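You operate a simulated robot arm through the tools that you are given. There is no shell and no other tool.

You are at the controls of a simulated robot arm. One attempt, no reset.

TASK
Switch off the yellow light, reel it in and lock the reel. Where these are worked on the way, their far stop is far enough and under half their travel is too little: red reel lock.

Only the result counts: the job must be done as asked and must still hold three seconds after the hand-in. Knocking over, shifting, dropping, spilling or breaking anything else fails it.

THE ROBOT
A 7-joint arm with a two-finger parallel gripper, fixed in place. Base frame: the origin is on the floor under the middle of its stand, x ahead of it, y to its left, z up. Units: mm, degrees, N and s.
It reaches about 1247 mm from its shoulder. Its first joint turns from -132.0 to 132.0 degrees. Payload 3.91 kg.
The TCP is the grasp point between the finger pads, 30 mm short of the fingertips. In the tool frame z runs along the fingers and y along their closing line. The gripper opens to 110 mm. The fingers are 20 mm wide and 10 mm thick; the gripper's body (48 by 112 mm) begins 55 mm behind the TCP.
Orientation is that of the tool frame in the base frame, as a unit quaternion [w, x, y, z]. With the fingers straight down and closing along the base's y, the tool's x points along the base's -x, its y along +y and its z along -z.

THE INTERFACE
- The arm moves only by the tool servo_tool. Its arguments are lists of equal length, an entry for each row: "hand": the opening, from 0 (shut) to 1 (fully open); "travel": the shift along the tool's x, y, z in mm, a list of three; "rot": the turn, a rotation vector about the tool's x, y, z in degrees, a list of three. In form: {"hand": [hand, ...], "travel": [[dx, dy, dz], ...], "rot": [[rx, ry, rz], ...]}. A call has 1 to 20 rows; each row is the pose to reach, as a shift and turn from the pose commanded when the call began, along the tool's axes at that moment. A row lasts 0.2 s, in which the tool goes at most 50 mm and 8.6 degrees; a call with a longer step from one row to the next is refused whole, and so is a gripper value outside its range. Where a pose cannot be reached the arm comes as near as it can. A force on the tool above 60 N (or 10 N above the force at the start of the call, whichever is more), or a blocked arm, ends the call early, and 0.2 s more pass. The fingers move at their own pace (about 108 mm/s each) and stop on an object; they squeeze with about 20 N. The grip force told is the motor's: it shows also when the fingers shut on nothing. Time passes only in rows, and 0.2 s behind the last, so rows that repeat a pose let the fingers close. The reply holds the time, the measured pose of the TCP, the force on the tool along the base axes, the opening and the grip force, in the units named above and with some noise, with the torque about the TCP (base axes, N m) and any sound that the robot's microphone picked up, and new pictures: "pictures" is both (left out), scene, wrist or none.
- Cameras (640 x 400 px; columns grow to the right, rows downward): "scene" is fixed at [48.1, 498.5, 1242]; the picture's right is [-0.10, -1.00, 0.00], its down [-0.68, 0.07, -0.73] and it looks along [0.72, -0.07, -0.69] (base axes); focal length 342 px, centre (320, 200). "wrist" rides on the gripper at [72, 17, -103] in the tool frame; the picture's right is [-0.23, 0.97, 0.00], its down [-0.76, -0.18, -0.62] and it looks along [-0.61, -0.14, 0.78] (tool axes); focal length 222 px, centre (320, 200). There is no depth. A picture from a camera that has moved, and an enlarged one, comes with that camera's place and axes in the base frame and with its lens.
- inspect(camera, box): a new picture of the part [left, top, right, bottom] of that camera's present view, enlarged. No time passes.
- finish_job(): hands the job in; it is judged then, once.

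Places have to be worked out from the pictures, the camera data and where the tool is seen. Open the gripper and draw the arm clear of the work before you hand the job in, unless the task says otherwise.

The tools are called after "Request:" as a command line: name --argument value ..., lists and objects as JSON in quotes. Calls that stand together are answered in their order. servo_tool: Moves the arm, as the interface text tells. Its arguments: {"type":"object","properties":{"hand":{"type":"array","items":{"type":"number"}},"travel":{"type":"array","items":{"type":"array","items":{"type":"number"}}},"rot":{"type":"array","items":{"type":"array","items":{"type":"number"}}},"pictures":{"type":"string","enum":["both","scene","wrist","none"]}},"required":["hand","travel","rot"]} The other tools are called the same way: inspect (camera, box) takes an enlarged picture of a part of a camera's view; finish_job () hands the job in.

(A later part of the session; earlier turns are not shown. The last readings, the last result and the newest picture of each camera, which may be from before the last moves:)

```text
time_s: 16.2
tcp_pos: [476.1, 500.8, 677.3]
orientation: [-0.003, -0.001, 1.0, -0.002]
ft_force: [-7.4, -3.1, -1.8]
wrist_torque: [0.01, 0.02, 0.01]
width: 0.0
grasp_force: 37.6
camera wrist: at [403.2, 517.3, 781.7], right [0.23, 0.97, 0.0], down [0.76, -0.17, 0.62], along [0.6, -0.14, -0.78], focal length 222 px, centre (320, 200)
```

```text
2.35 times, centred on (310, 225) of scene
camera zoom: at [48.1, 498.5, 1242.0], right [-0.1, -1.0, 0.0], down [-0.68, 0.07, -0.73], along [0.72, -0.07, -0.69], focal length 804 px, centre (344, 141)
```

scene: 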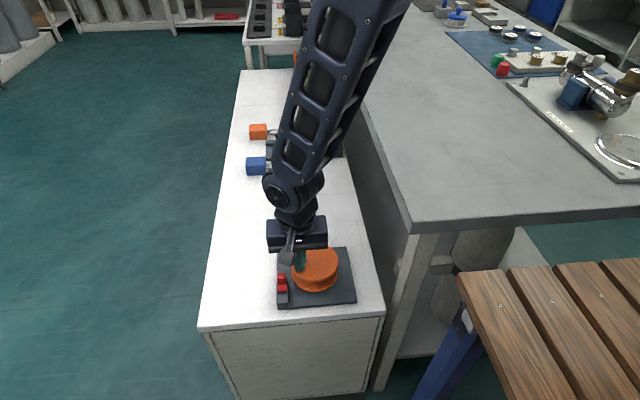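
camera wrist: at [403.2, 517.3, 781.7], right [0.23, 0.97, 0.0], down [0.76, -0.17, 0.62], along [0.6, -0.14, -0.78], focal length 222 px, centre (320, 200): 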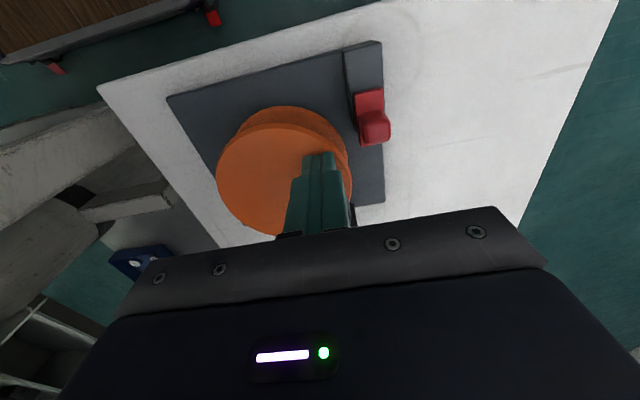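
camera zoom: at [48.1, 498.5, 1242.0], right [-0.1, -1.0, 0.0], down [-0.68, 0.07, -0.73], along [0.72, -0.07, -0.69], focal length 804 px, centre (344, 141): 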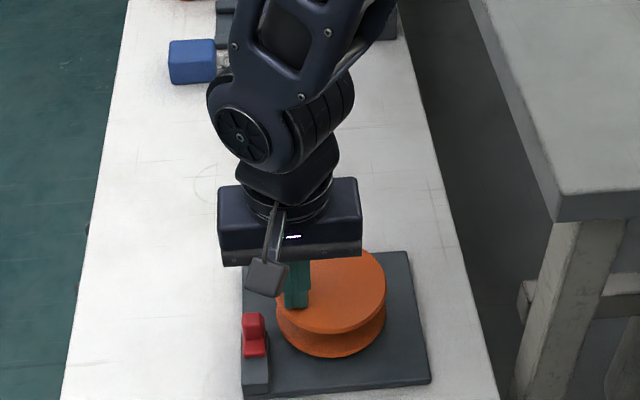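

The width reads 0, so the fingers slipped off the knob rather than driving it. I'll lift up and see whether the reel turned at all.

Request:
servo_tool --hand '[0, 0, 0, 0]' --travel '[[3, 0, 0], [3, 0, -20], [3, 0, -50], [3, 0, -70]]' --rot '[[0, 0, 0], [0, 0, 0], [0, 0, 0], [0, 0, 0]]'

Request:
inspect --camera "scene" --box '[260, 210, 350, 310]'

Request:
inspect --camera "wrist" --box '[220, 30, 420, 180]'

```text
time_s: 17.2
tcp_pos: [476.6, 500.8, 748.2]
orientation: [0.001, 0.0, 1.0, 0.0]
ft_force: [-0.1, 0.3, -0.1]
wrist_torque: [-0.01, -0.05, -0.04]
width: 0.1
grasp_force: 37.6
camera wrist: at [403.9, 518.1, 851.5], right [0.23, 0.97, 0.0], down [0.76, -0.18, 0.62], along [0.61, -0.14, -0.78], focal length 222 px, centre (320, 200)
```

scene: 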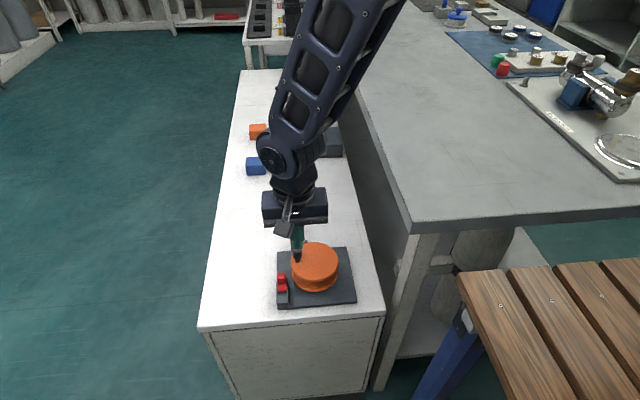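
wrist: 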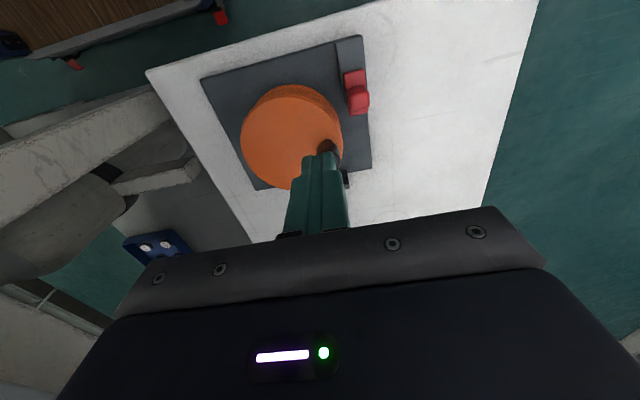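

```text
4.00 times, centred on (305, 260) of scene
camera zoom: at [48.1, 498.5, 1242.0], right [-0.1, -1.0, 0.0], down [-0.68, 0.07, -0.73], along [0.72, -0.07, -0.69], focal length 1368 px, centre (380, -40)
```

zoom: 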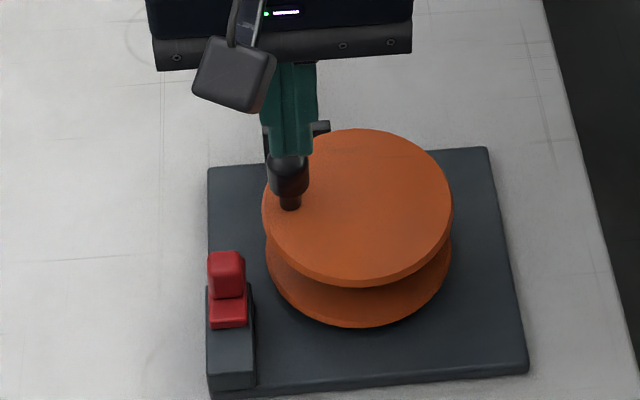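

```text
2.67 times, centred on (320, 105) of wrist
camera zoom: at [403.9, 518.1, 851.5], right [0.23, 0.97, 0.0], down [0.76, -0.18, 0.62], along [0.61, -0.14, -0.78], focal length 592 px, centre (320, 453)
```

zoom: 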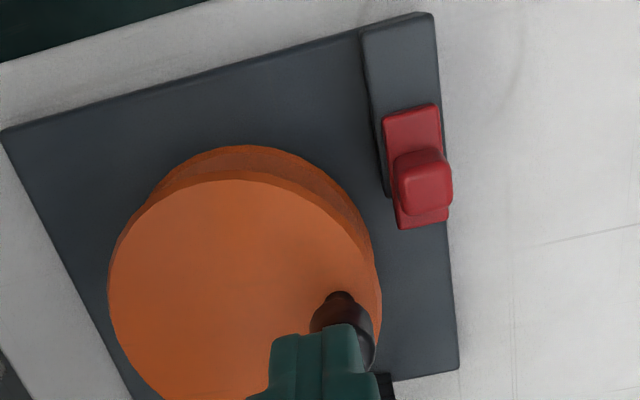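

The knob didn't move, so the friction grip wasn't enough to turn the reel. I'll put the shut fingers on the knob's +x side and push it, which drives it positively while I watch the force.

Request:
servo_tool --hand '[0, 0, 0, 0, 0, 0]' --travel '[[-25, 1.5, 0], [-50, 3, 0], [-50, 3, 25], [-50, 3, 50], [-50, 3, 68], [-50, 3, 68]]' --rot '[[0, 0, 0], [0, 0, 0], [0, 0, 0], [0, 0, 0], [0, 0, 0], [0, 0, 0]]'

Request:
inspect --camera "scene" --box '[260, 210, 350, 310]'

Request:
inspect --camera "wrist" --box '[250, 80, 390, 200]'

```text
time_s: 18.6
tcp_pos: [524.6, 505.5, 679.7]
orientation: [0.0, 0.0, 1.0, 0.0]
ft_force: [0.0, 0.3, 0.5]
wrist_torque: [0.04, 0.02, 0.0]
width: 0.2
grasp_force: 37.5
camera wrist: at [452.1, 521.0, 782.6], right [0.23, 0.97, 0.0], down [0.76, -0.18, 0.62], along [0.61, -0.14, -0.78], focal length 222 px, centre (320, 200)
```

scene: 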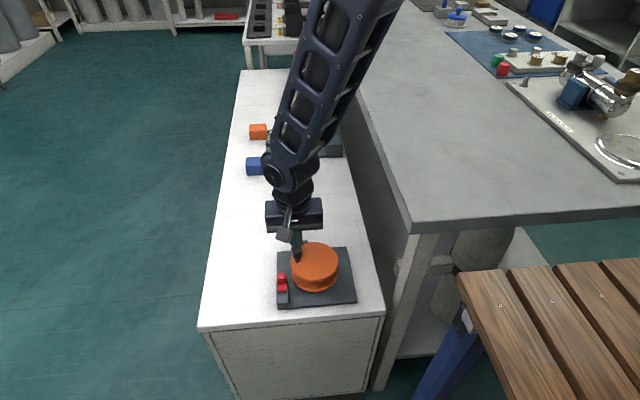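
wrist: 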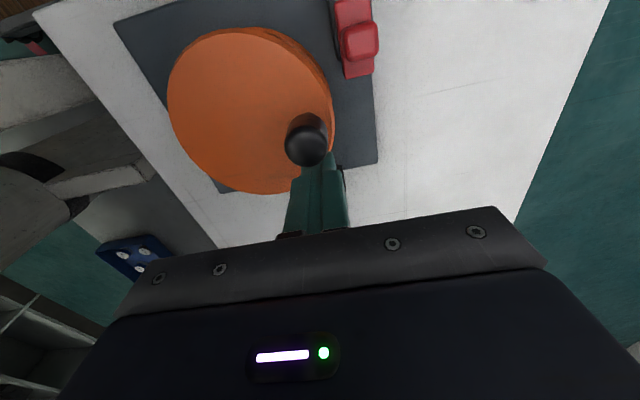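

```text
4.00 times, centred on (305, 260) of scene
camera zoom: at [48.1, 498.5, 1242.0], right [-0.1, -1.0, 0.0], down [-0.68, 0.07, -0.73], along [0.72, -0.07, -0.69], focal length 1368 px, centre (380, -40)
```

zoom: 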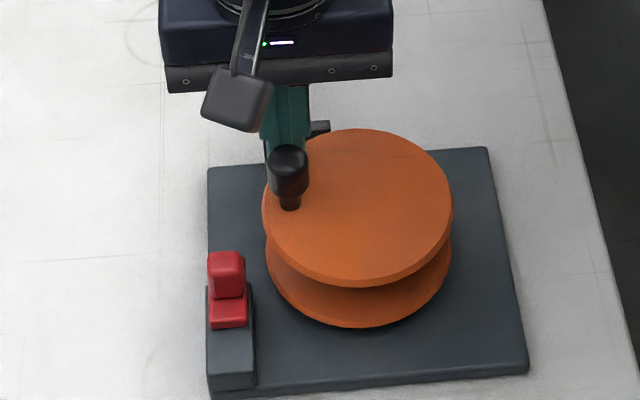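

```text
3.33 times, centred on (320, 140) of wrist
camera zoom: at [452.1, 521.0, 782.6], right [0.23, 0.97, 0.0], down [0.76, -0.18, 0.62], along [0.61, -0.14, -0.78], focal length 740 px, centre (320, 400)
```

zoom: 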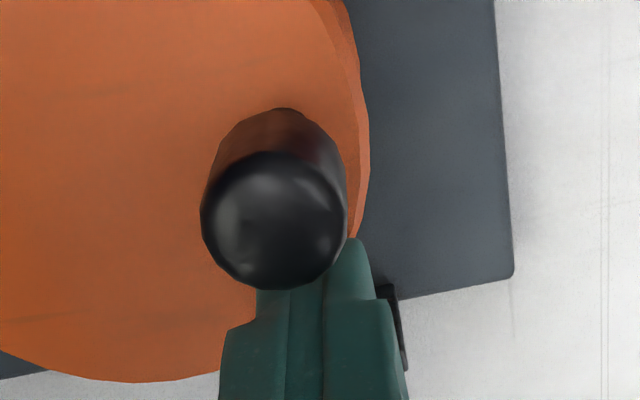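

The fingers stand about 5 mm behind the knob. I'll push in -x in 1 mm rows and read the force.

Request:
servo_tool --hand '[0, 0, 0, 0, 0, 0, 0]' --travel '[[2, 0, 0], [4, 0, 0], [5, 0, 0], [6, 0, 0], [7, 0, 0], [8, 0, 0], [8, 0, 0]]' --rot '[[0, 0, 0], [0, 0, 0], [0, 0, 0], [0, 0, 0], [0, 0, 0], [0, 0, 0], [0, 0, 0]]'

Request:
inspect --camera "scene" --box '[260, 210, 350, 310]'

```text
time_s: 20.2
tcp_pos: [516.1, 505.8, 679.4]
orientation: [-0.001, 0.0, 1.0, 0.001]
ft_force: [-0.4, -0.1, -0.2]
wrist_torque: [-0.01, -0.03, 0.01]
width: 0.1
grasp_force: 37.0
camera wrist: at [444.0, 522.2, 784.2], right [0.23, 0.97, 0.0], down [0.76, -0.18, 0.62], along [0.61, -0.14, -0.78], focal length 222 px, centre (320, 200)
```

scene: 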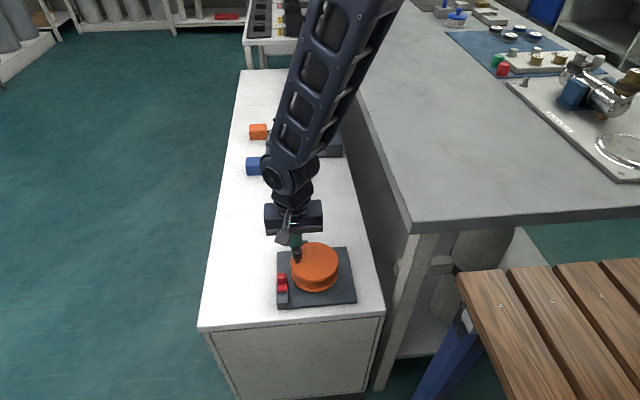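
wrist: 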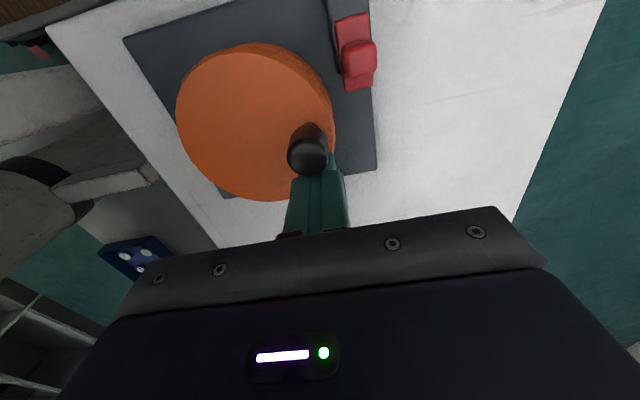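

```text
4.00 times, centred on (305, 260) of scene
camera zoom: at [48.1, 498.5, 1242.0], right [-0.1, -1.0, 0.0], down [-0.68, 0.07, -0.73], along [0.72, -0.07, -0.69], focal length 1368 px, centre (380, -40)
```

zoom: 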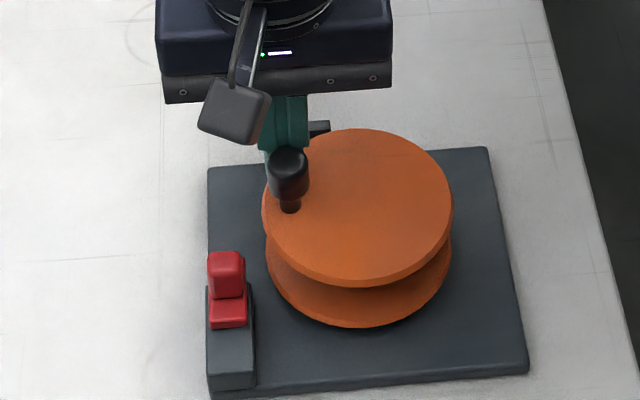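

No contact force yet, so I'll continue pushing in 1 mm rows.

Request:
servo_tool --hand '[0, 0, 0, 0, 0, 0]' --travel '[[1, 0, 0], [2, 0, 0], [3, 0, 0], [4, 0, 0], [5, 0, 0], [5, 0, 0]]' --rot '[[0, 0, 0], [0, 0, 0], [0, 0, 0], [0, 0, 0], [0, 0, 0], [0, 0, 0]]'

Request:
inspect --camera "scene" --box '[260, 210, 350, 310]'

Request:
inspect --camera "wrist" --box '[250, 80, 390, 200]'

```text
time_s: 21.6
tcp_pos: [515.6, 505.9, 680.2]
orientation: [0.002, 0.001, 1.0, 0.001]
ft_force: [54.2, 10.5, 0.8]
wrist_torque: [0.03, 0.05, 0.01]
width: 0.0
grasp_force: 38.4
camera wrist: at [442.8, 522.0, 784.1], right [0.23, 0.97, 0.0], down [0.76, -0.18, 0.63], along [0.61, -0.14, -0.78], focal length 222 px, centre (320, 200)
```

scene: 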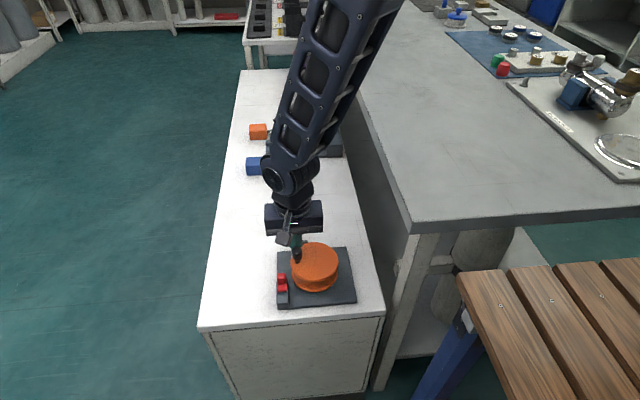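
wrist: 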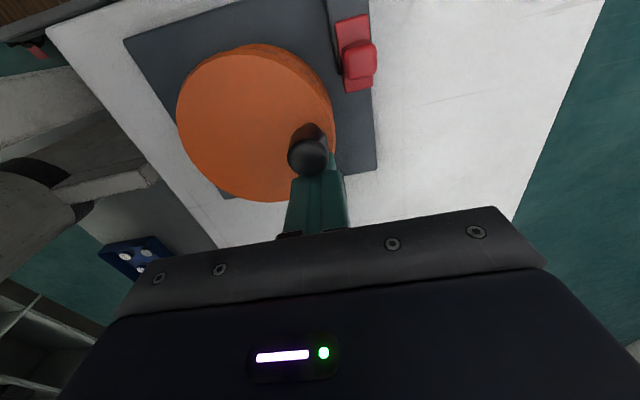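

```text
4.00 times, centred on (305, 260) of scene
camera zoom: at [48.1, 498.5, 1242.0], right [-0.1, -1.0, 0.0], down [-0.68, 0.07, -0.73], along [0.72, -0.07, -0.69], focal length 1368 px, centre (380, -40)
```

zoom: 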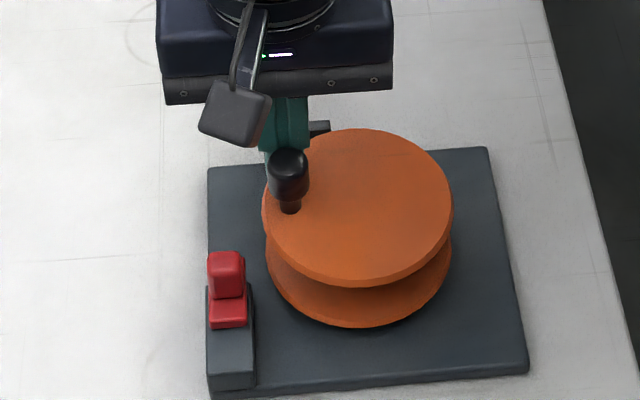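

```text
3.33 times, centred on (320, 140) of wrist
camera zoom: at [442.8, 522.0, 784.1], right [0.23, 0.97, 0.0], down [0.76, -0.18, 0.63], along [0.61, -0.14, -0.78], focal length 740 px, centre (320, 400)
```

zoom: 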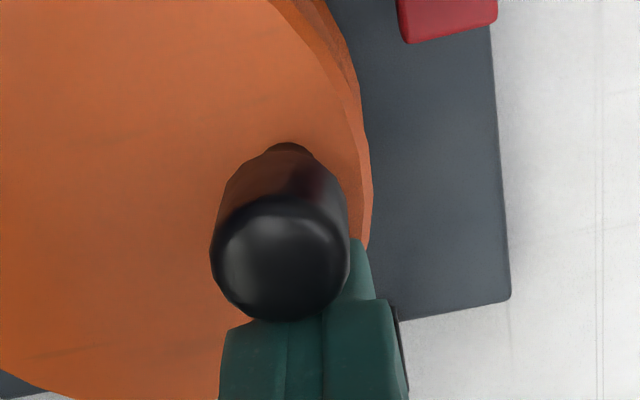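

At 54 N the knob hasn't moved at all, so the reel is blocked counter-clockwise, either by the lock or by an end stop. I'll back off and test the other direction gently from the knob's -x side to tell which.

Request:
servo_tool --hand '[0, 0, 0, 0, 0, 0, 0, 0]' --travel '[[-4, 0, 0], [-9, 0, 0], [-9, 0, -22], [-6, 0, -45], [22, 0, -45], [46.5, 0, -45], [46.5, 0, -20], [46.5, 0, 0]]' --rot '[[0, 0, 0], [0, 0, 0], [0, 0, 0], [0, 0, 0], [0, 0, 0], [0, 0, 0], [0, 0, 0], [0, 0, 0]]'

Request:
inspect --camera "scene" --box '[260, 210, 350, 310]'

Request:
inspect --camera "scene" --box '[265, 140, 325, 230]'

```text
time_s: 23.4
tcp_pos: [467.2, 501.4, 680.8]
orientation: [0.0, 0.0, 1.0, 0.0]
ft_force: [-0.6, 0.3, 0.2]
wrist_torque: [-0.02, -0.03, -0.02]
width: 0.0
grasp_force: 37.6
camera wrist: at [394.1, 518.8, 784.8], right [0.23, 0.97, 0.0], down [0.76, -0.18, 0.62], along [0.61, -0.14, -0.78], focal length 222 px, centre (320, 200)
```

scene: 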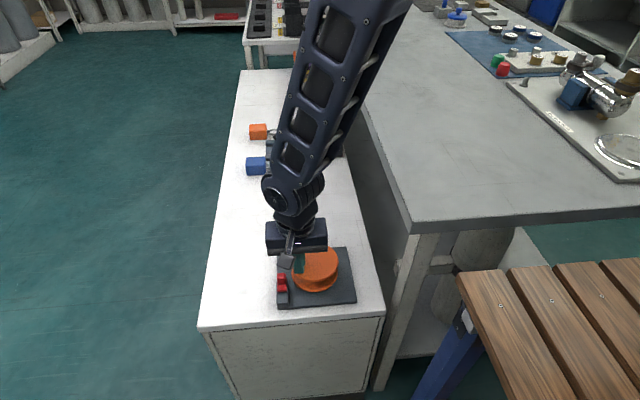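
wrist: 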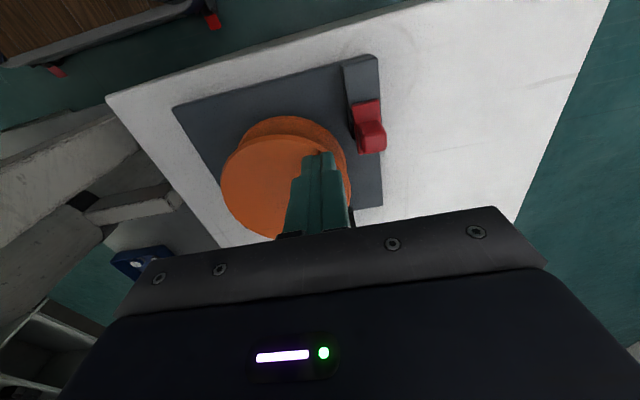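

```text
4.00 times, centred on (305, 260) of scene
camera zoom: at [48.1, 498.5, 1242.0], right [-0.1, -1.0, 0.0], down [-0.68, 0.07, -0.73], along [0.72, -0.07, -0.69], focal length 1368 px, centre (380, -40)
```

zoom: 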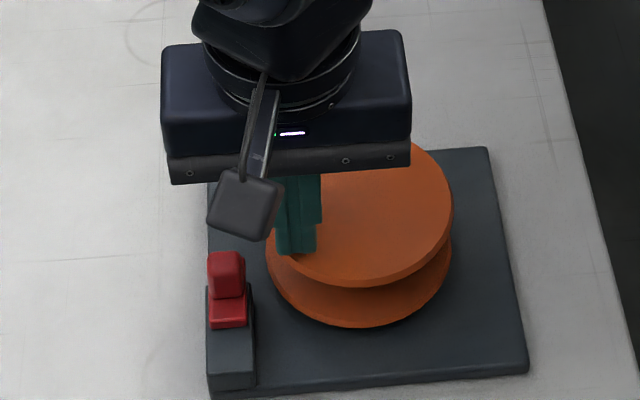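

```text
4.44 times, centred on (295, 185) of scene
camera zoom: at [48.1, 498.5, 1242.0], right [-0.1, -1.0, 0.0], down [-0.68, 0.07, -0.73], along [0.72, -0.07, -0.69], focal length 1520 px, centre (431, 267)
```

zoom: 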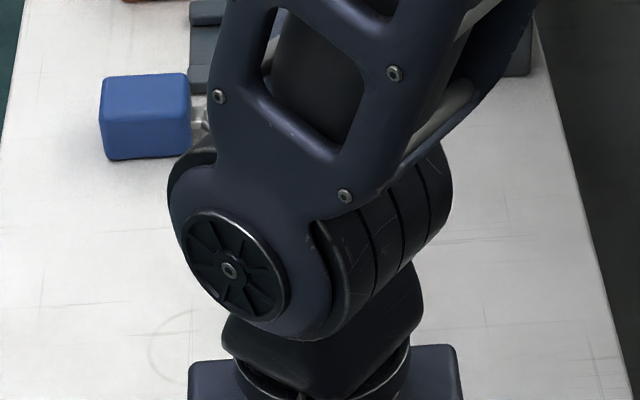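

The fingers are now on the knob's -x side. I'll push towards +x in small steps; contact should come near x = 474.

Request:
servo_tool --hand '[0, 0, 0, 0, 0, 0, 0, 0]' --travel '[[-3, 1.5, 0], [-6, 1.5, 0], [-7, 1.5, 0], [-8, 1.5, 0], [-9, 1.5, 0], [-10, 1.5, 0], [-11, 1.5, 0], [-12, 1.5, 0]]' --rot '[[0, 0, 0], [0, 0, 0], [0, 0, 0], [0, 0, 0], [0, 0, 0], [0, 0, 0], [0, 0, 0], [0, 0, 0]]'

Request:
inspect --camera "scene" --box '[260, 210, 350, 310]'

```text
time_s: 25.2
tcp_pos: [475.5, 506.6, 680.1]
orientation: [-0.001, -0.001, 1.0, 0.001]
ft_force: [-18.9, -2.3, 2.8]
wrist_torque: [0.01, -0.08, -0.1]
width: 0.0
grasp_force: 37.5
camera wrist: at [403.2, 523.3, 783.9], right [0.23, 0.97, 0.0], down [0.76, -0.18, 0.62], along [0.61, -0.14, -0.78], focal length 222 px, centre (320, 200)
```

scene: 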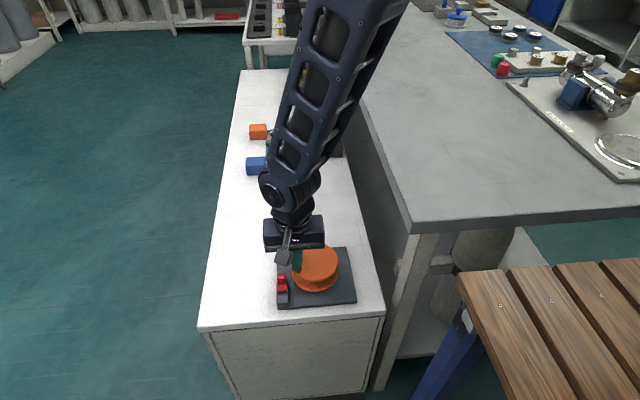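
wrist: 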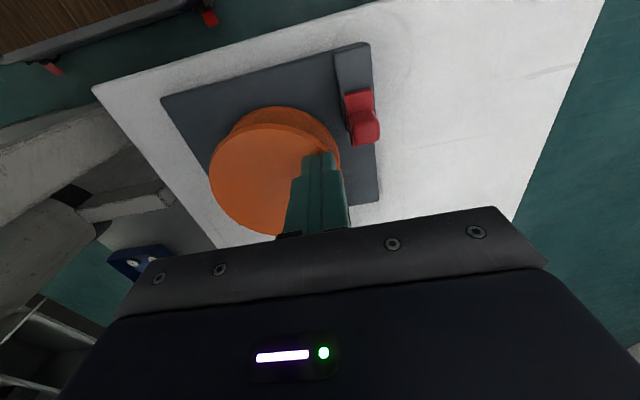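

```text
4.00 times, centred on (305, 260) of scene
camera zoom: at [48.1, 498.5, 1242.0], right [-0.1, -1.0, 0.0], down [-0.68, 0.07, -0.73], along [0.72, -0.07, -0.69], focal length 1368 px, centre (380, -40)
```

zoom: 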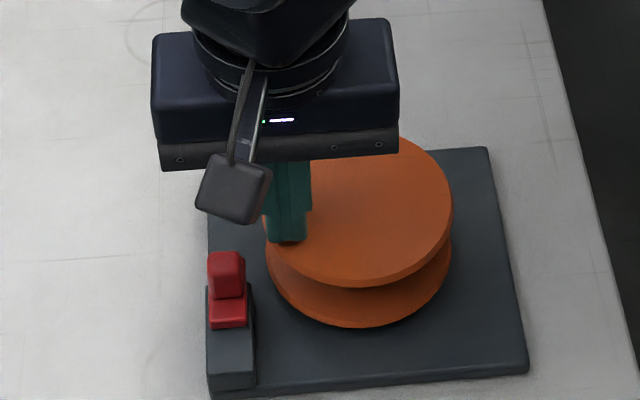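

Contact at x = 475.5 with 19 N. I'll push a few millimetres more to see whether the reel yields this way.

Request:
servo_tool --hand '[0, 0, 0, 0]' --travel '[[-1, 0, 0], [-2, 0, 0], [-3, 0, 0], [-3, 0, 0]]' --rot '[[0, 0, 0], [0, 0, 0], [0, 0, 0], [0, 0, 0]]' --pictures "none"

Request:
inspect --camera "scene" --box '[260, 210, 350, 310]'

```text
time_s: 26.2
tcp_pos: [476.0, 506.2, 680.3]
orientation: [-0.001, -0.001, 1.0, -0.001]
ft_force: [-58.3, 1.8, -2.8]
wrist_torque: [-0.02, 0.0, -0.17]
width: 0.0
grasp_force: 37.7
```

```text
4.00 times, centred on (305, 260) of scene
camera zoom: at [48.1, 498.5, 1242.0], right [-0.1, -1.0, 0.0], down [-0.68, 0.07, -0.73], along [0.72, -0.07, -0.69], focal length 1368 px, centre (380, -40)
```

zoom: 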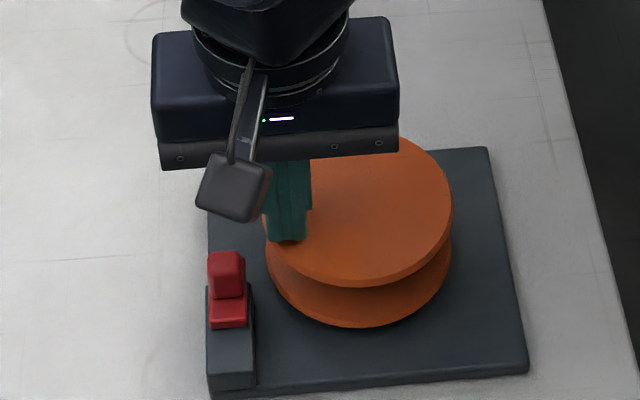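

The reel is blocked at about 58 N in both directions, so the lock is already engaged and must be released before cranking. I'll back off the knob, rise, and get a clear look at the red slide.

Request:
servo_tool --hand '[0, 0, 0, 0, 0, 0]' --travel '[[4, 0, 0], [10, 0, 0], [10, 0, -25], [10, 0, -50], [-10, 18, -60], [-18, 35, -60]]' --rot '[[0, 0, 0], [0, 0, 0], [0, 0, 0], [0, 0, 0], [0, 0, 0], [0, 0, 0]]'

Request:
inspect --camera "wrist" --box '[260, 40, 380, 160]'

Request:
inspect --camera "scene" --box '[260, 210, 350, 310]'

```text
time_s: 27.6
tcp_pos: [500.2, 542.2, 741.3]
orientation: [0.0, 0.0, 1.0, -0.001]
ft_force: [-0.3, 0.5, 0.2]
wrist_torque: [0.0, 0.02, 0.04]
width: 0.1
grasp_force: 37.6
camera wrist: at [427.9, 559.3, 844.0], right [0.23, 0.97, 0.0], down [0.76, -0.18, 0.62], along [0.61, -0.14, -0.78], focal length 222 px, centre (320, 200)
```

scene: 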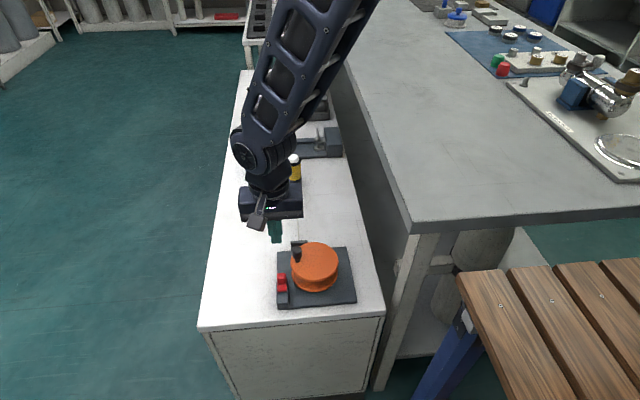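
wrist: 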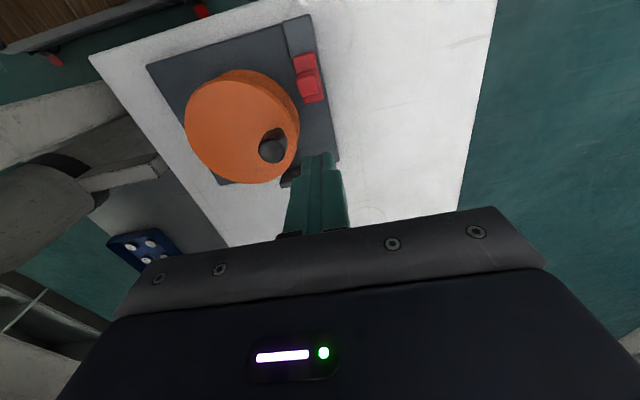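

```text
3.33 times, centred on (320, 100) of wrist
camera zoom: at [427.9, 559.3, 844.0], right [0.23, 0.97, 0.0], down [0.76, -0.18, 0.62], along [0.61, -0.14, -0.78], focal length 740 px, centre (320, 533)
```

zoom: 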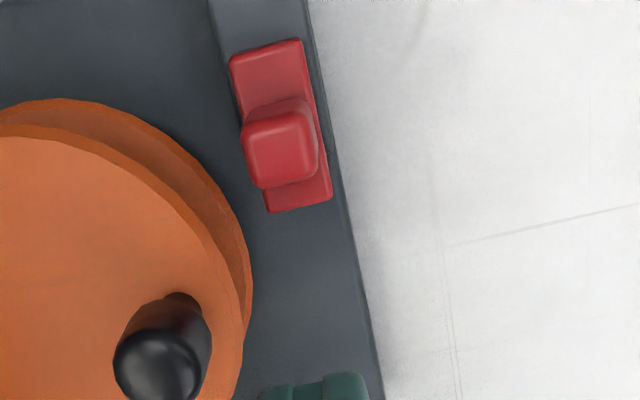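

```text
4.00 times, centred on (305, 260) of scene
camera zoom: at [48.1, 498.5, 1242.0], right [-0.1, -1.0, 0.0], down [-0.68, 0.07, -0.73], along [0.72, -0.07, -0.69], focal length 1368 px, centre (380, -40)
```

zoom: 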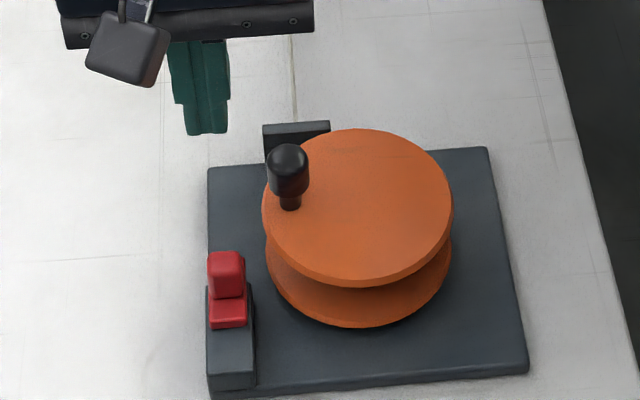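

Both views put the red bump's top at about (467, 540, 632), with the slide on a block that leaves room in -x. I'll lower the shut fingers on its +x side with the tips near z = 622.

Request:
servo_tool --hand '[0, 0, 0, 0, 0, 0]' --travel '[[3, -2, 25], [4, -2, 50], [4, -2, 70], [4, -2, 82], [4, -2, 89], [4, -2, 89]]' --rot '[[0, 0, 0], [0, 0, 0], [0, 0, 0], [0, 0, 0], [0, 0, 0], [0, 0, 0]]'

Request:
inspect --camera "wrist" --box '[260, 80, 380, 200]'

Request:
inspect --camera "scene" --box '[260, 230, 330, 310]'

```text
time_s: 29.0
tcp_pos: [497.3, 537.1, 649.6]
orientation: [0.001, 0.0, 1.0, 0.0]
ft_force: [-0.4, 0.0, 0.1]
wrist_torque: [0.01, 0.0, 0.0]
width: 0.0
grasp_force: 37.3
camera wrist: at [423.3, 554.5, 754.1], right [0.23, 0.97, 0.0], down [0.76, -0.18, 0.62], along [0.61, -0.14, -0.78], focal length 222 px, centre (320, 200)
```

scene: 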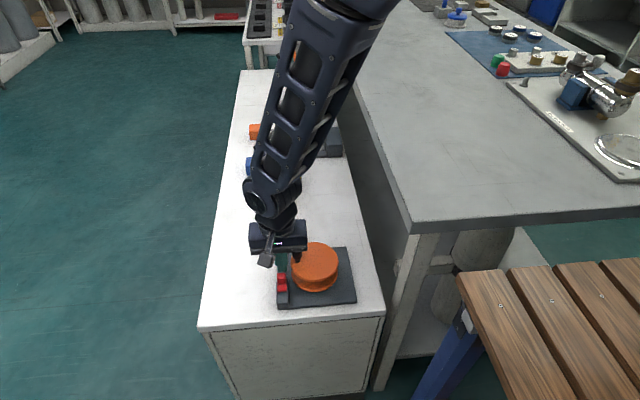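
wrist: 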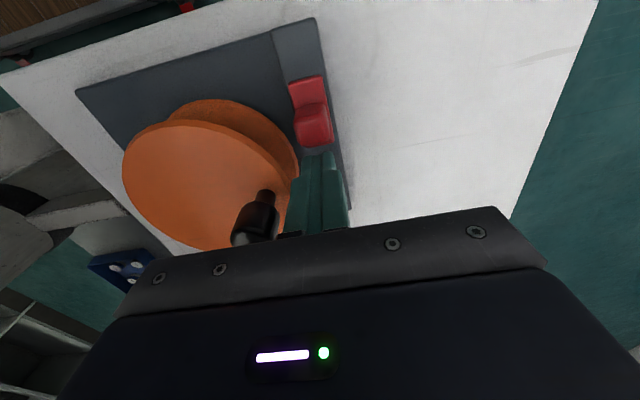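

```text
3.33 times, centred on (320, 140) of wrist
camera zoom: at [423.3, 554.5, 754.1], right [0.23, 0.97, 0.0], down [0.76, -0.18, 0.62], along [0.61, -0.14, -0.78], focal length 740 px, centre (320, 400)
```

zoom: 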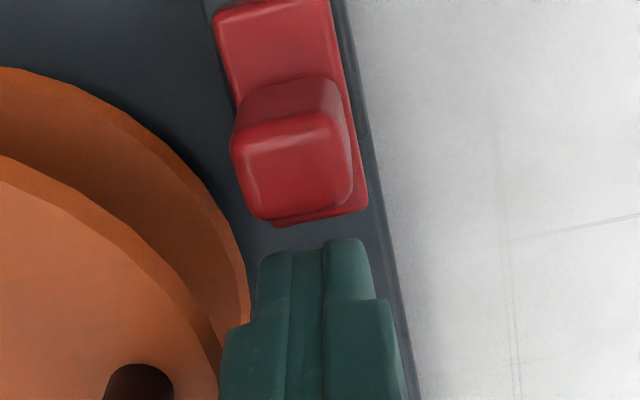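

```text
5.00 times, centred on (295, 270) of scene
camera zoom: at [48.1, 498.5, 1242.0], right [-0.1, -1.0, 0.0], down [-0.68, 0.07, -0.73], along [0.72, -0.07, -0.69], focal length 1710 px, centre (445, -150)
```

zoom: 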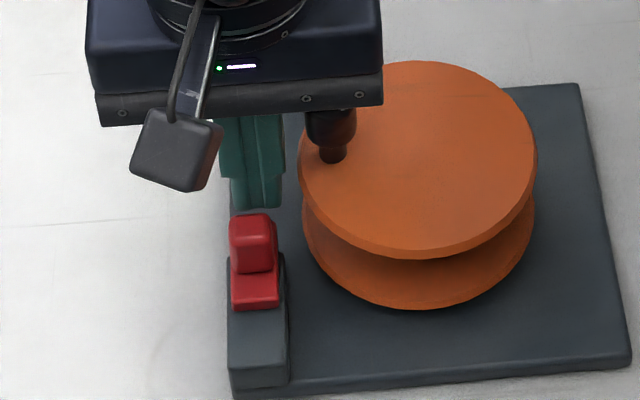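

The fingers line up with the bump on its +x side. I'll push in -x slowly and watch the force.

Request:
servo_tool --hand '[0, 0, 0, 0, 0, 0, 0, 0, 0, 0]' --travel '[[3, 2, 0], [6, 2, 0], [8, 2, 0], [10, 2, 0], [12, 2, 0], [14, 2, 0], [16, 2, 0], [18, 2, 0], [20, 2, 0], [20, 2, 0]]' --rot '[[0, 0, 0], [0, 0, 0], [0, 0, 0], [0, 0, 0], [0, 0, 0], [0, 0, 0], [0, 0, 0], [0, 0, 0], [0, 0, 0], [0, 0, 0]]'

Request:
inspect --camera "wrist" --box '[260, 80, 380, 200]'

Request:
inspect --camera "scene" --box '[260, 230, 330, 310]'

```text
time_s: 31.2
tcp_pos: [475.5, 540.6, 651.6]
orientation: [0.0, 0.0, 1.0, 0.0]
ft_force: [0.0, -0.5, -0.9]
wrist_torque: [0.03, 0.02, 0.03]
width: 0.0
grasp_force: 37.5
camera wrist: at [402.7, 557.8, 755.3], right [0.23, 0.97, 0.0], down [0.76, -0.18, 0.62], along [0.61, -0.14, -0.78], focal length 222 px, centre (320, 200)
```

scene: 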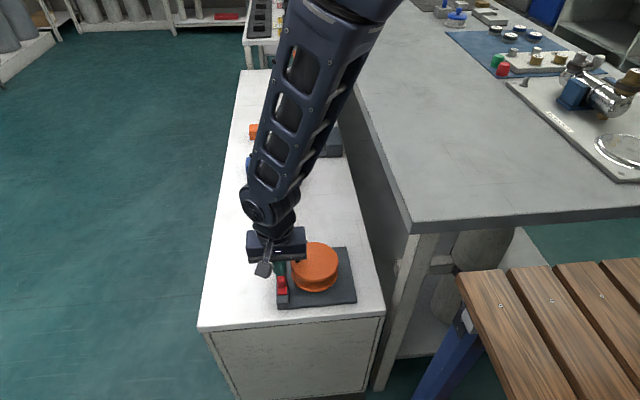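
wrist: 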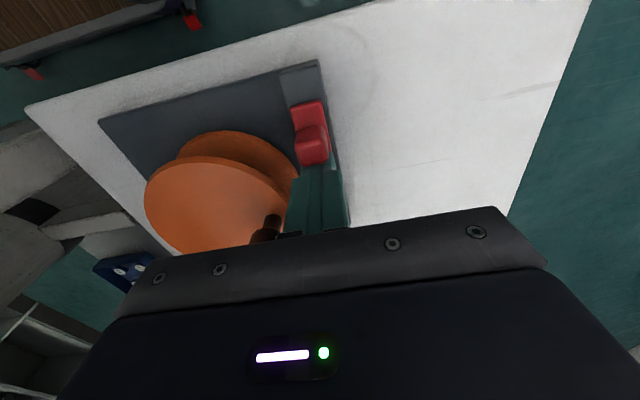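

```text
3.33 times, centred on (320, 140) of wrist
camera zoom: at [402.7, 557.8, 755.3], right [0.23, 0.97, 0.0], down [0.76, -0.18, 0.62], along [0.61, -0.14, -0.78], focal length 740 px, centre (320, 400)
```

zoom: 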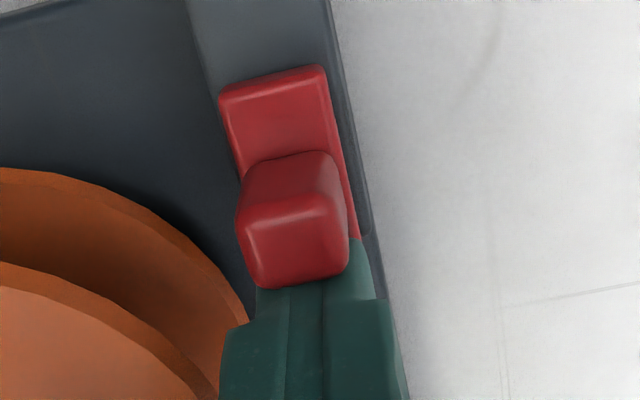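

```text
5.00 times, centred on (295, 270) of scene
camera zoom: at [48.1, 498.5, 1242.0], right [-0.1, -1.0, 0.0], down [-0.68, 0.07, -0.73], along [0.72, -0.07, -0.69], focal length 1710 px, centre (445, -150)
```

zoom: 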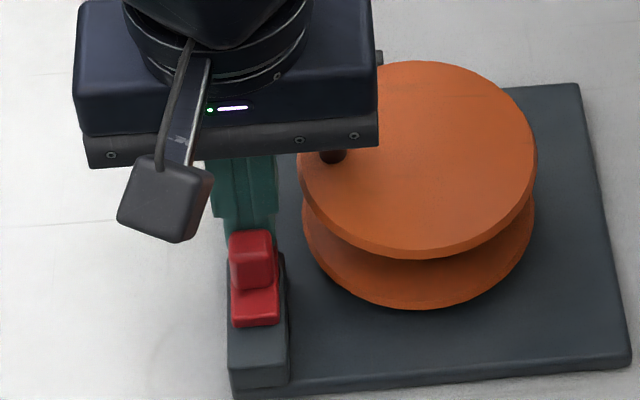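

The red slide moved towards -x with almost no force. I'll keep pushing to the far stop.

Request:
servo_tool --hand '[0, 0, 0, 0, 0, 0, 0, 0, 0, 0]' --travel '[[2, 0, 0], [4, 0, 0], [6, 0, 0], [8, 0, 0], [10, 0, 0], [12, 0, 0], [14, 0, 0], [16, 0, 0], [17, 0, 0], [17, 0, 0]]' --rot '[[0, 0, 0], [0, 0, 0], [0, 0, 0], [0, 0, 0], [0, 0, 0], [0, 0, 0], [0, 0, 0], [0, 0, 0], [0, 0, 0], [0, 0, 0]]'

Request:
inspect --camera "wrist" --box '[260, 80, 380, 200]'

Request:
inspect --camera "scene" --box '[260, 230, 330, 310]'

```text
time_s: 33.4
tcp_pos: [459.0, 539.3, 650.0]
orientation: [0.001, 0.001, 1.0, 0.0]
ft_force: [28.1, -6.3, 1.4]
wrist_torque: [-0.02, -0.45, 0.08]
width: 0.1
grasp_force: 37.7
camera wrist: at [386.4, 557.3, 754.1], right [0.23, 0.97, 0.0], down [0.76, -0.18, 0.62], along [0.61, -0.14, -0.78], focal length 222 px, centre (320, 200)
```

scene: 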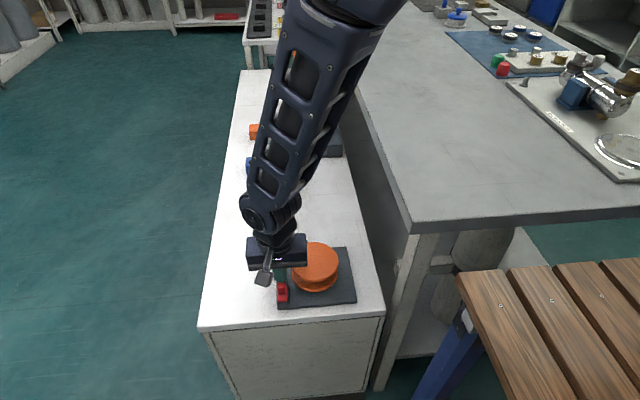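
wrist: 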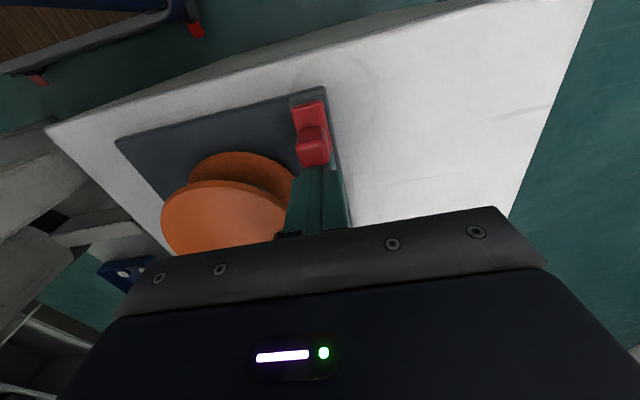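

```text
3.33 times, centred on (320, 140) of wrist
camera zoom: at [386.4, 557.3, 754.1], right [0.23, 0.97, 0.0], down [0.76, -0.18, 0.62], along [0.61, -0.14, -0.78], focal length 740 px, centre (320, 400)
```

zoom: 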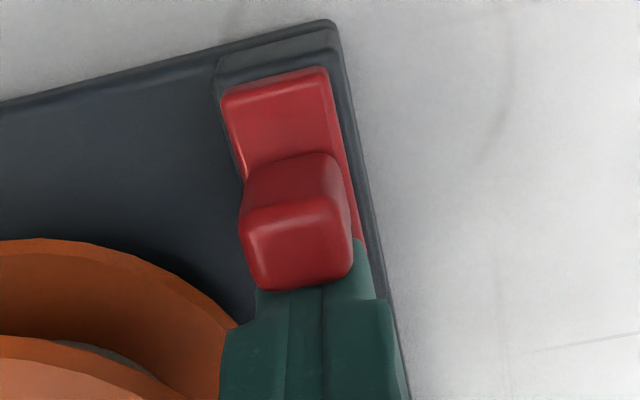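

```text
5.00 times, centred on (295, 270) of scene
camera zoom: at [48.1, 498.5, 1242.0], right [-0.1, -1.0, 0.0], down [-0.68, 0.07, -0.73], along [0.72, -0.07, -0.69], focal length 1710 px, centre (445, -150)
```

zoom: 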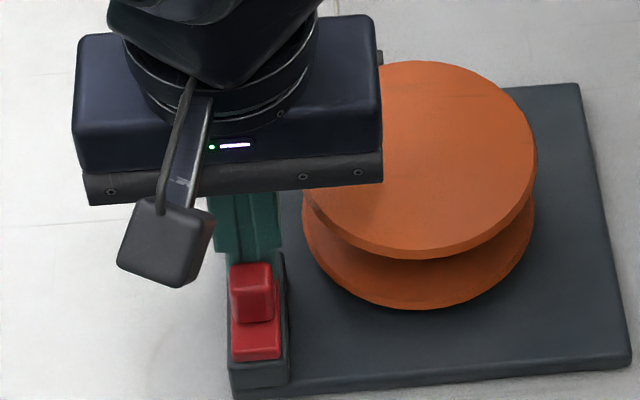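

The slide has come up against its far stop, reading 28 N at TCP x = 459 after about 27 mm of travel. Now I'll lift clear and return to the knob's +x side to crank counter-clockwise.

Request:
servo_tool --hand '[0, 0, 0, 0, 0, 0, 0, 0, 0, 0]' --travel '[[-6, 0, 0], [-6, 0, -35], [-6, 0, -75], [-25, -10, -95], [-50, -22, -95], [-68, -35, -95], [-68, -35, -70], [-68, -35, -45], [-68, -35, -29], [-68, -35, -29]]' --rot '[[0, 0, 0], [0, 0, 0], [0, 0, 0], [0, 0, 0], [0, 0, 0], [0, 0, 0], [0, 0, 0], [0, 0, 0], [0, 0, 0], [0, 0, 0]]'

Request:
inspect --camera "scene" --box '[260, 210, 350, 310]'

Request:
inspect --camera "wrist" --box '[250, 80, 390, 200]'

```text
time_s: 35.6
tcp_pos: [525.5, 505.2, 680.0]
orientation: [0.0, 0.0, 1.0, 0.0]
ft_force: [-0.6, -0.9, -0.2]
wrist_torque: [-0.01, 0.01, 0.0]
width: 0.0
grasp_force: 37.7
camera wrist: at [453.0, 522.8, 782.7], right [0.23, 0.97, 0.0], down [0.76, -0.18, 0.62], along [0.61, -0.14, -0.78], focal length 222 px, centre (320, 200)
```

scene: 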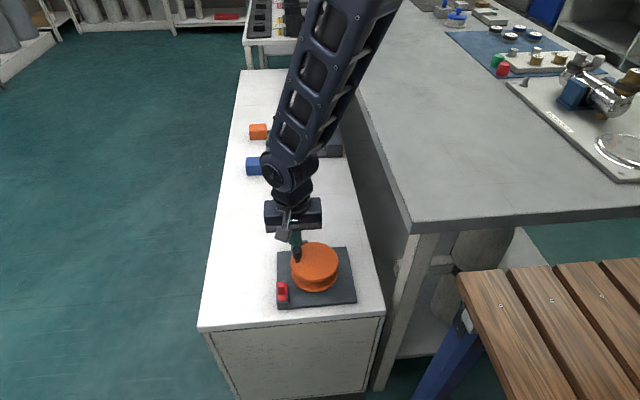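
wrist: 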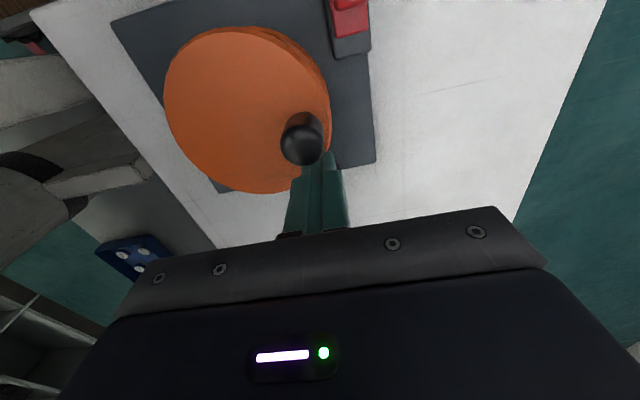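

```text
4.00 times, centred on (305, 260) of scene
camera zoom: at [48.1, 498.5, 1242.0], right [-0.1, -1.0, 0.0], down [-0.68, 0.07, -0.73], along [0.72, -0.07, -0.69], focal length 1368 px, centre (380, -40)
```

zoom: 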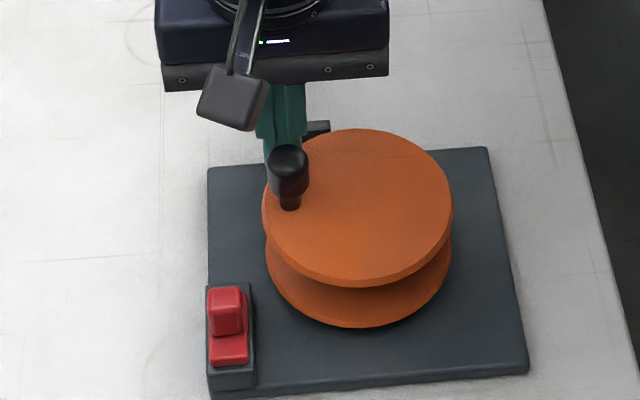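

```text
3.33 times, centred on (320, 140) of wrist
camera zoom: at [453.0, 522.8, 782.7], right [0.23, 0.97, 0.0], down [0.76, -0.18, 0.62], along [0.61, -0.14, -0.78], focal length 740 px, centre (320, 400)
```

zoom: 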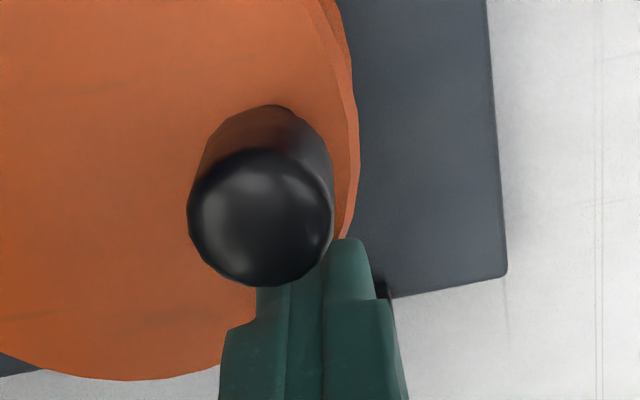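

The lock slide now sits at the -x end. I'll push the knob towards -x a few millimetres to see if the reel is free.

Request:
servo_tool --hand '[0, 0, 0, 0, 0, 0, 0, 0]' --travel '[[4, -2, 0], [8, -2, 0], [10, -2, 0], [12, -2, 0], [14, -2, 0], [16, -2, 0], [18, -2, 0], [20, -2, 0]]' --rot '[[0, 0, 0], [0, 0, 0], [0, 0, 0], [0, 0, 0], [0, 0, 0], [0, 0, 0], [0, 0, 0], [0, 0, 0]]'

Request:
inspect --camera "scene" --box '[260, 210, 350, 310]'

```text
time_s: 37.0
tcp_pos: [516.8, 503.6, 680.8]
orientation: [0.003, 0.003, 1.0, 0.001]
ft_force: [11.9, -2.1, -0.3]
wrist_torque: [0.02, -0.03, 0.0]
width: 0.0
grasp_force: 37.4
stopped in row 7: the force on the tool passed its limit at 65 N (the readings are from after the stop); the commanded pose is now the measured one
camera wrist: at [442.8, 520.7, 783.9], right [0.23, 0.97, 0.0], down [0.76, -0.18, 0.63], along [0.61, -0.14, -0.78], focal length 222 px, centre (320, 200)
```

scene: 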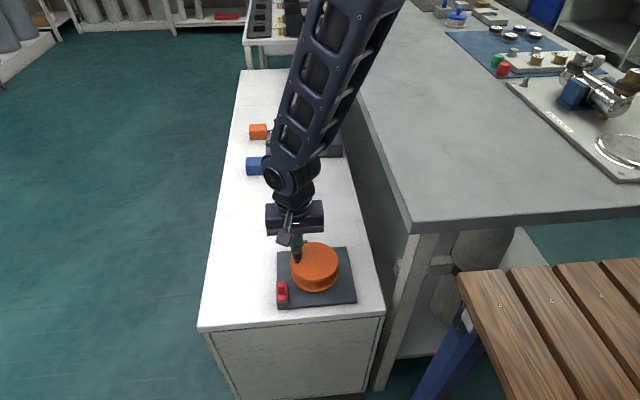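
wrist: 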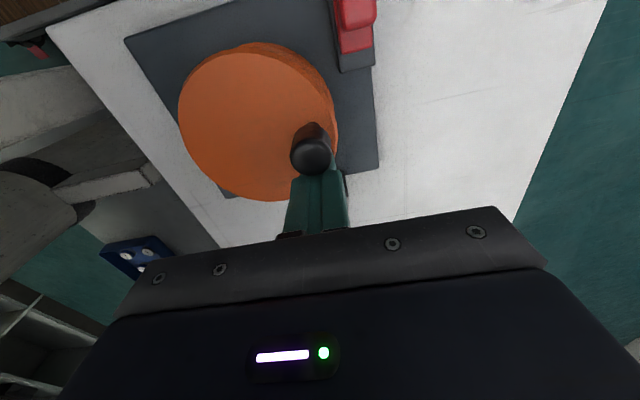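

```text
4.00 times, centred on (305, 260) of scene
camera zoom: at [48.1, 498.5, 1242.0], right [-0.1, -1.0, 0.0], down [-0.68, 0.07, -0.73], along [0.72, -0.07, -0.69], focal length 1368 px, centre (380, -40)
```

zoom: 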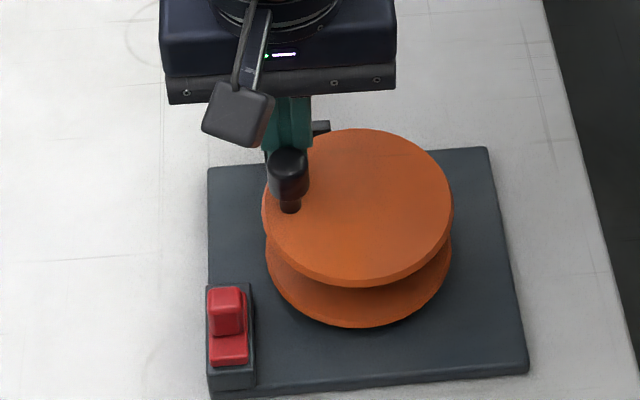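

It's still blocked counter-clockwise at 65 N with the slide at -x. I'll now test clockwise from the -x side of the knob in this lock position.

Request:
servo_tool --hand '[0, 0, 0, 0, 0, 0, 0, 0, 0]' --travel '[[-5, 0, 0], [-8, 0, -10], [-8, 0, -45], [20, 0, -45], [48, 0, -45], [48, 0, -45], [48, 0, -20], [48, 0, 0], [48, 0, 0]]' --rot '[[0, 0, 0], [0, 0, 0], [0, 0, 0], [0, 0, 0], [0, 0, 0], [0, 0, 0], [0, 0, 0], [0, 0, 0], [0, 0, 0]]' --pictures "none"

Request:
servo_tool --hand '[0, 0, 0, 0, 0, 0, 0, 0]' --travel '[[-3, 0, 0], [-5, 0, 0], [-6, 0, 0], [-7, 0, 0], [-8, 0, 0], [-9, 0, 0], [-10, 0, 0], [-11, 0, 0]]' --rot '[[0, 0, 0], [0, 0, 0], [0, 0, 0], [0, 0, 0], [0, 0, 0], [0, 0, 0], [0, 0, 0], [0, 0, 0]]'

Request:
inspect --camera "scene" --box '[260, 210, 350, 310]'

```text
time_s: 39.0
tcp_pos: [468.3, 504.6, 679.9]
orientation: [0.003, 0.001, 1.0, 0.001]
ft_force: [-0.4, -0.3, -0.6]
wrist_torque: [-0.02, 0.02, -0.05]
width: 0.0
grasp_force: 37.9
```

```text
time_s: 40.8
tcp_pos: [478.0, 505.5, 679.9]
orientation: [0.003, 0.003, 1.0, 0.0]
ft_force: [0.0, 0.2, -0.2]
wrist_torque: [0.0, 0.02, -0.03]
width: 0.0
grasp_force: 38.3
camera wrist: at [404.8, 521.0, 783.1], right [0.23, 0.97, 0.0], down [0.76, -0.18, 0.63], along [0.61, -0.14, -0.78], focal length 222 px, centre (320, 200)
```

scene: 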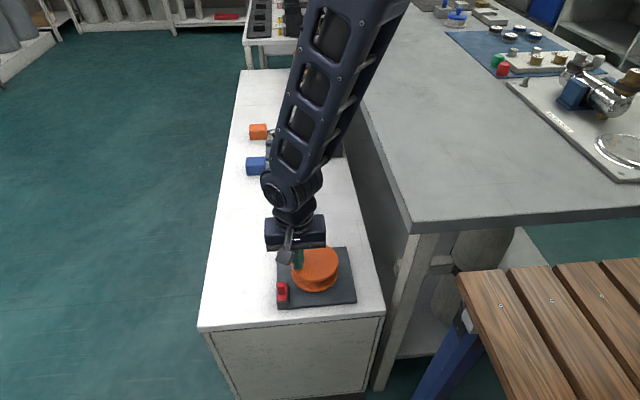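
wrist: 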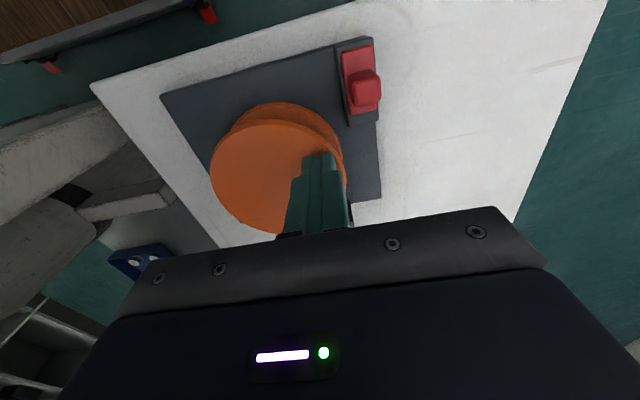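

```text
4.00 times, centred on (305, 260) of scene
camera zoom: at [48.1, 498.5, 1242.0], right [-0.1, -1.0, 0.0], down [-0.68, 0.07, -0.73], along [0.72, -0.07, -0.69], focal length 1368 px, centre (380, -40)
```

zoom: 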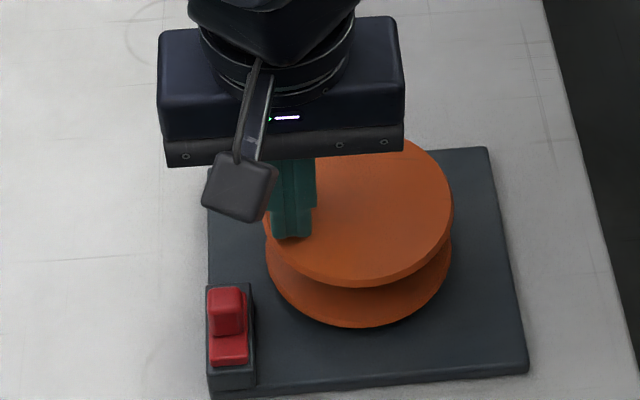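

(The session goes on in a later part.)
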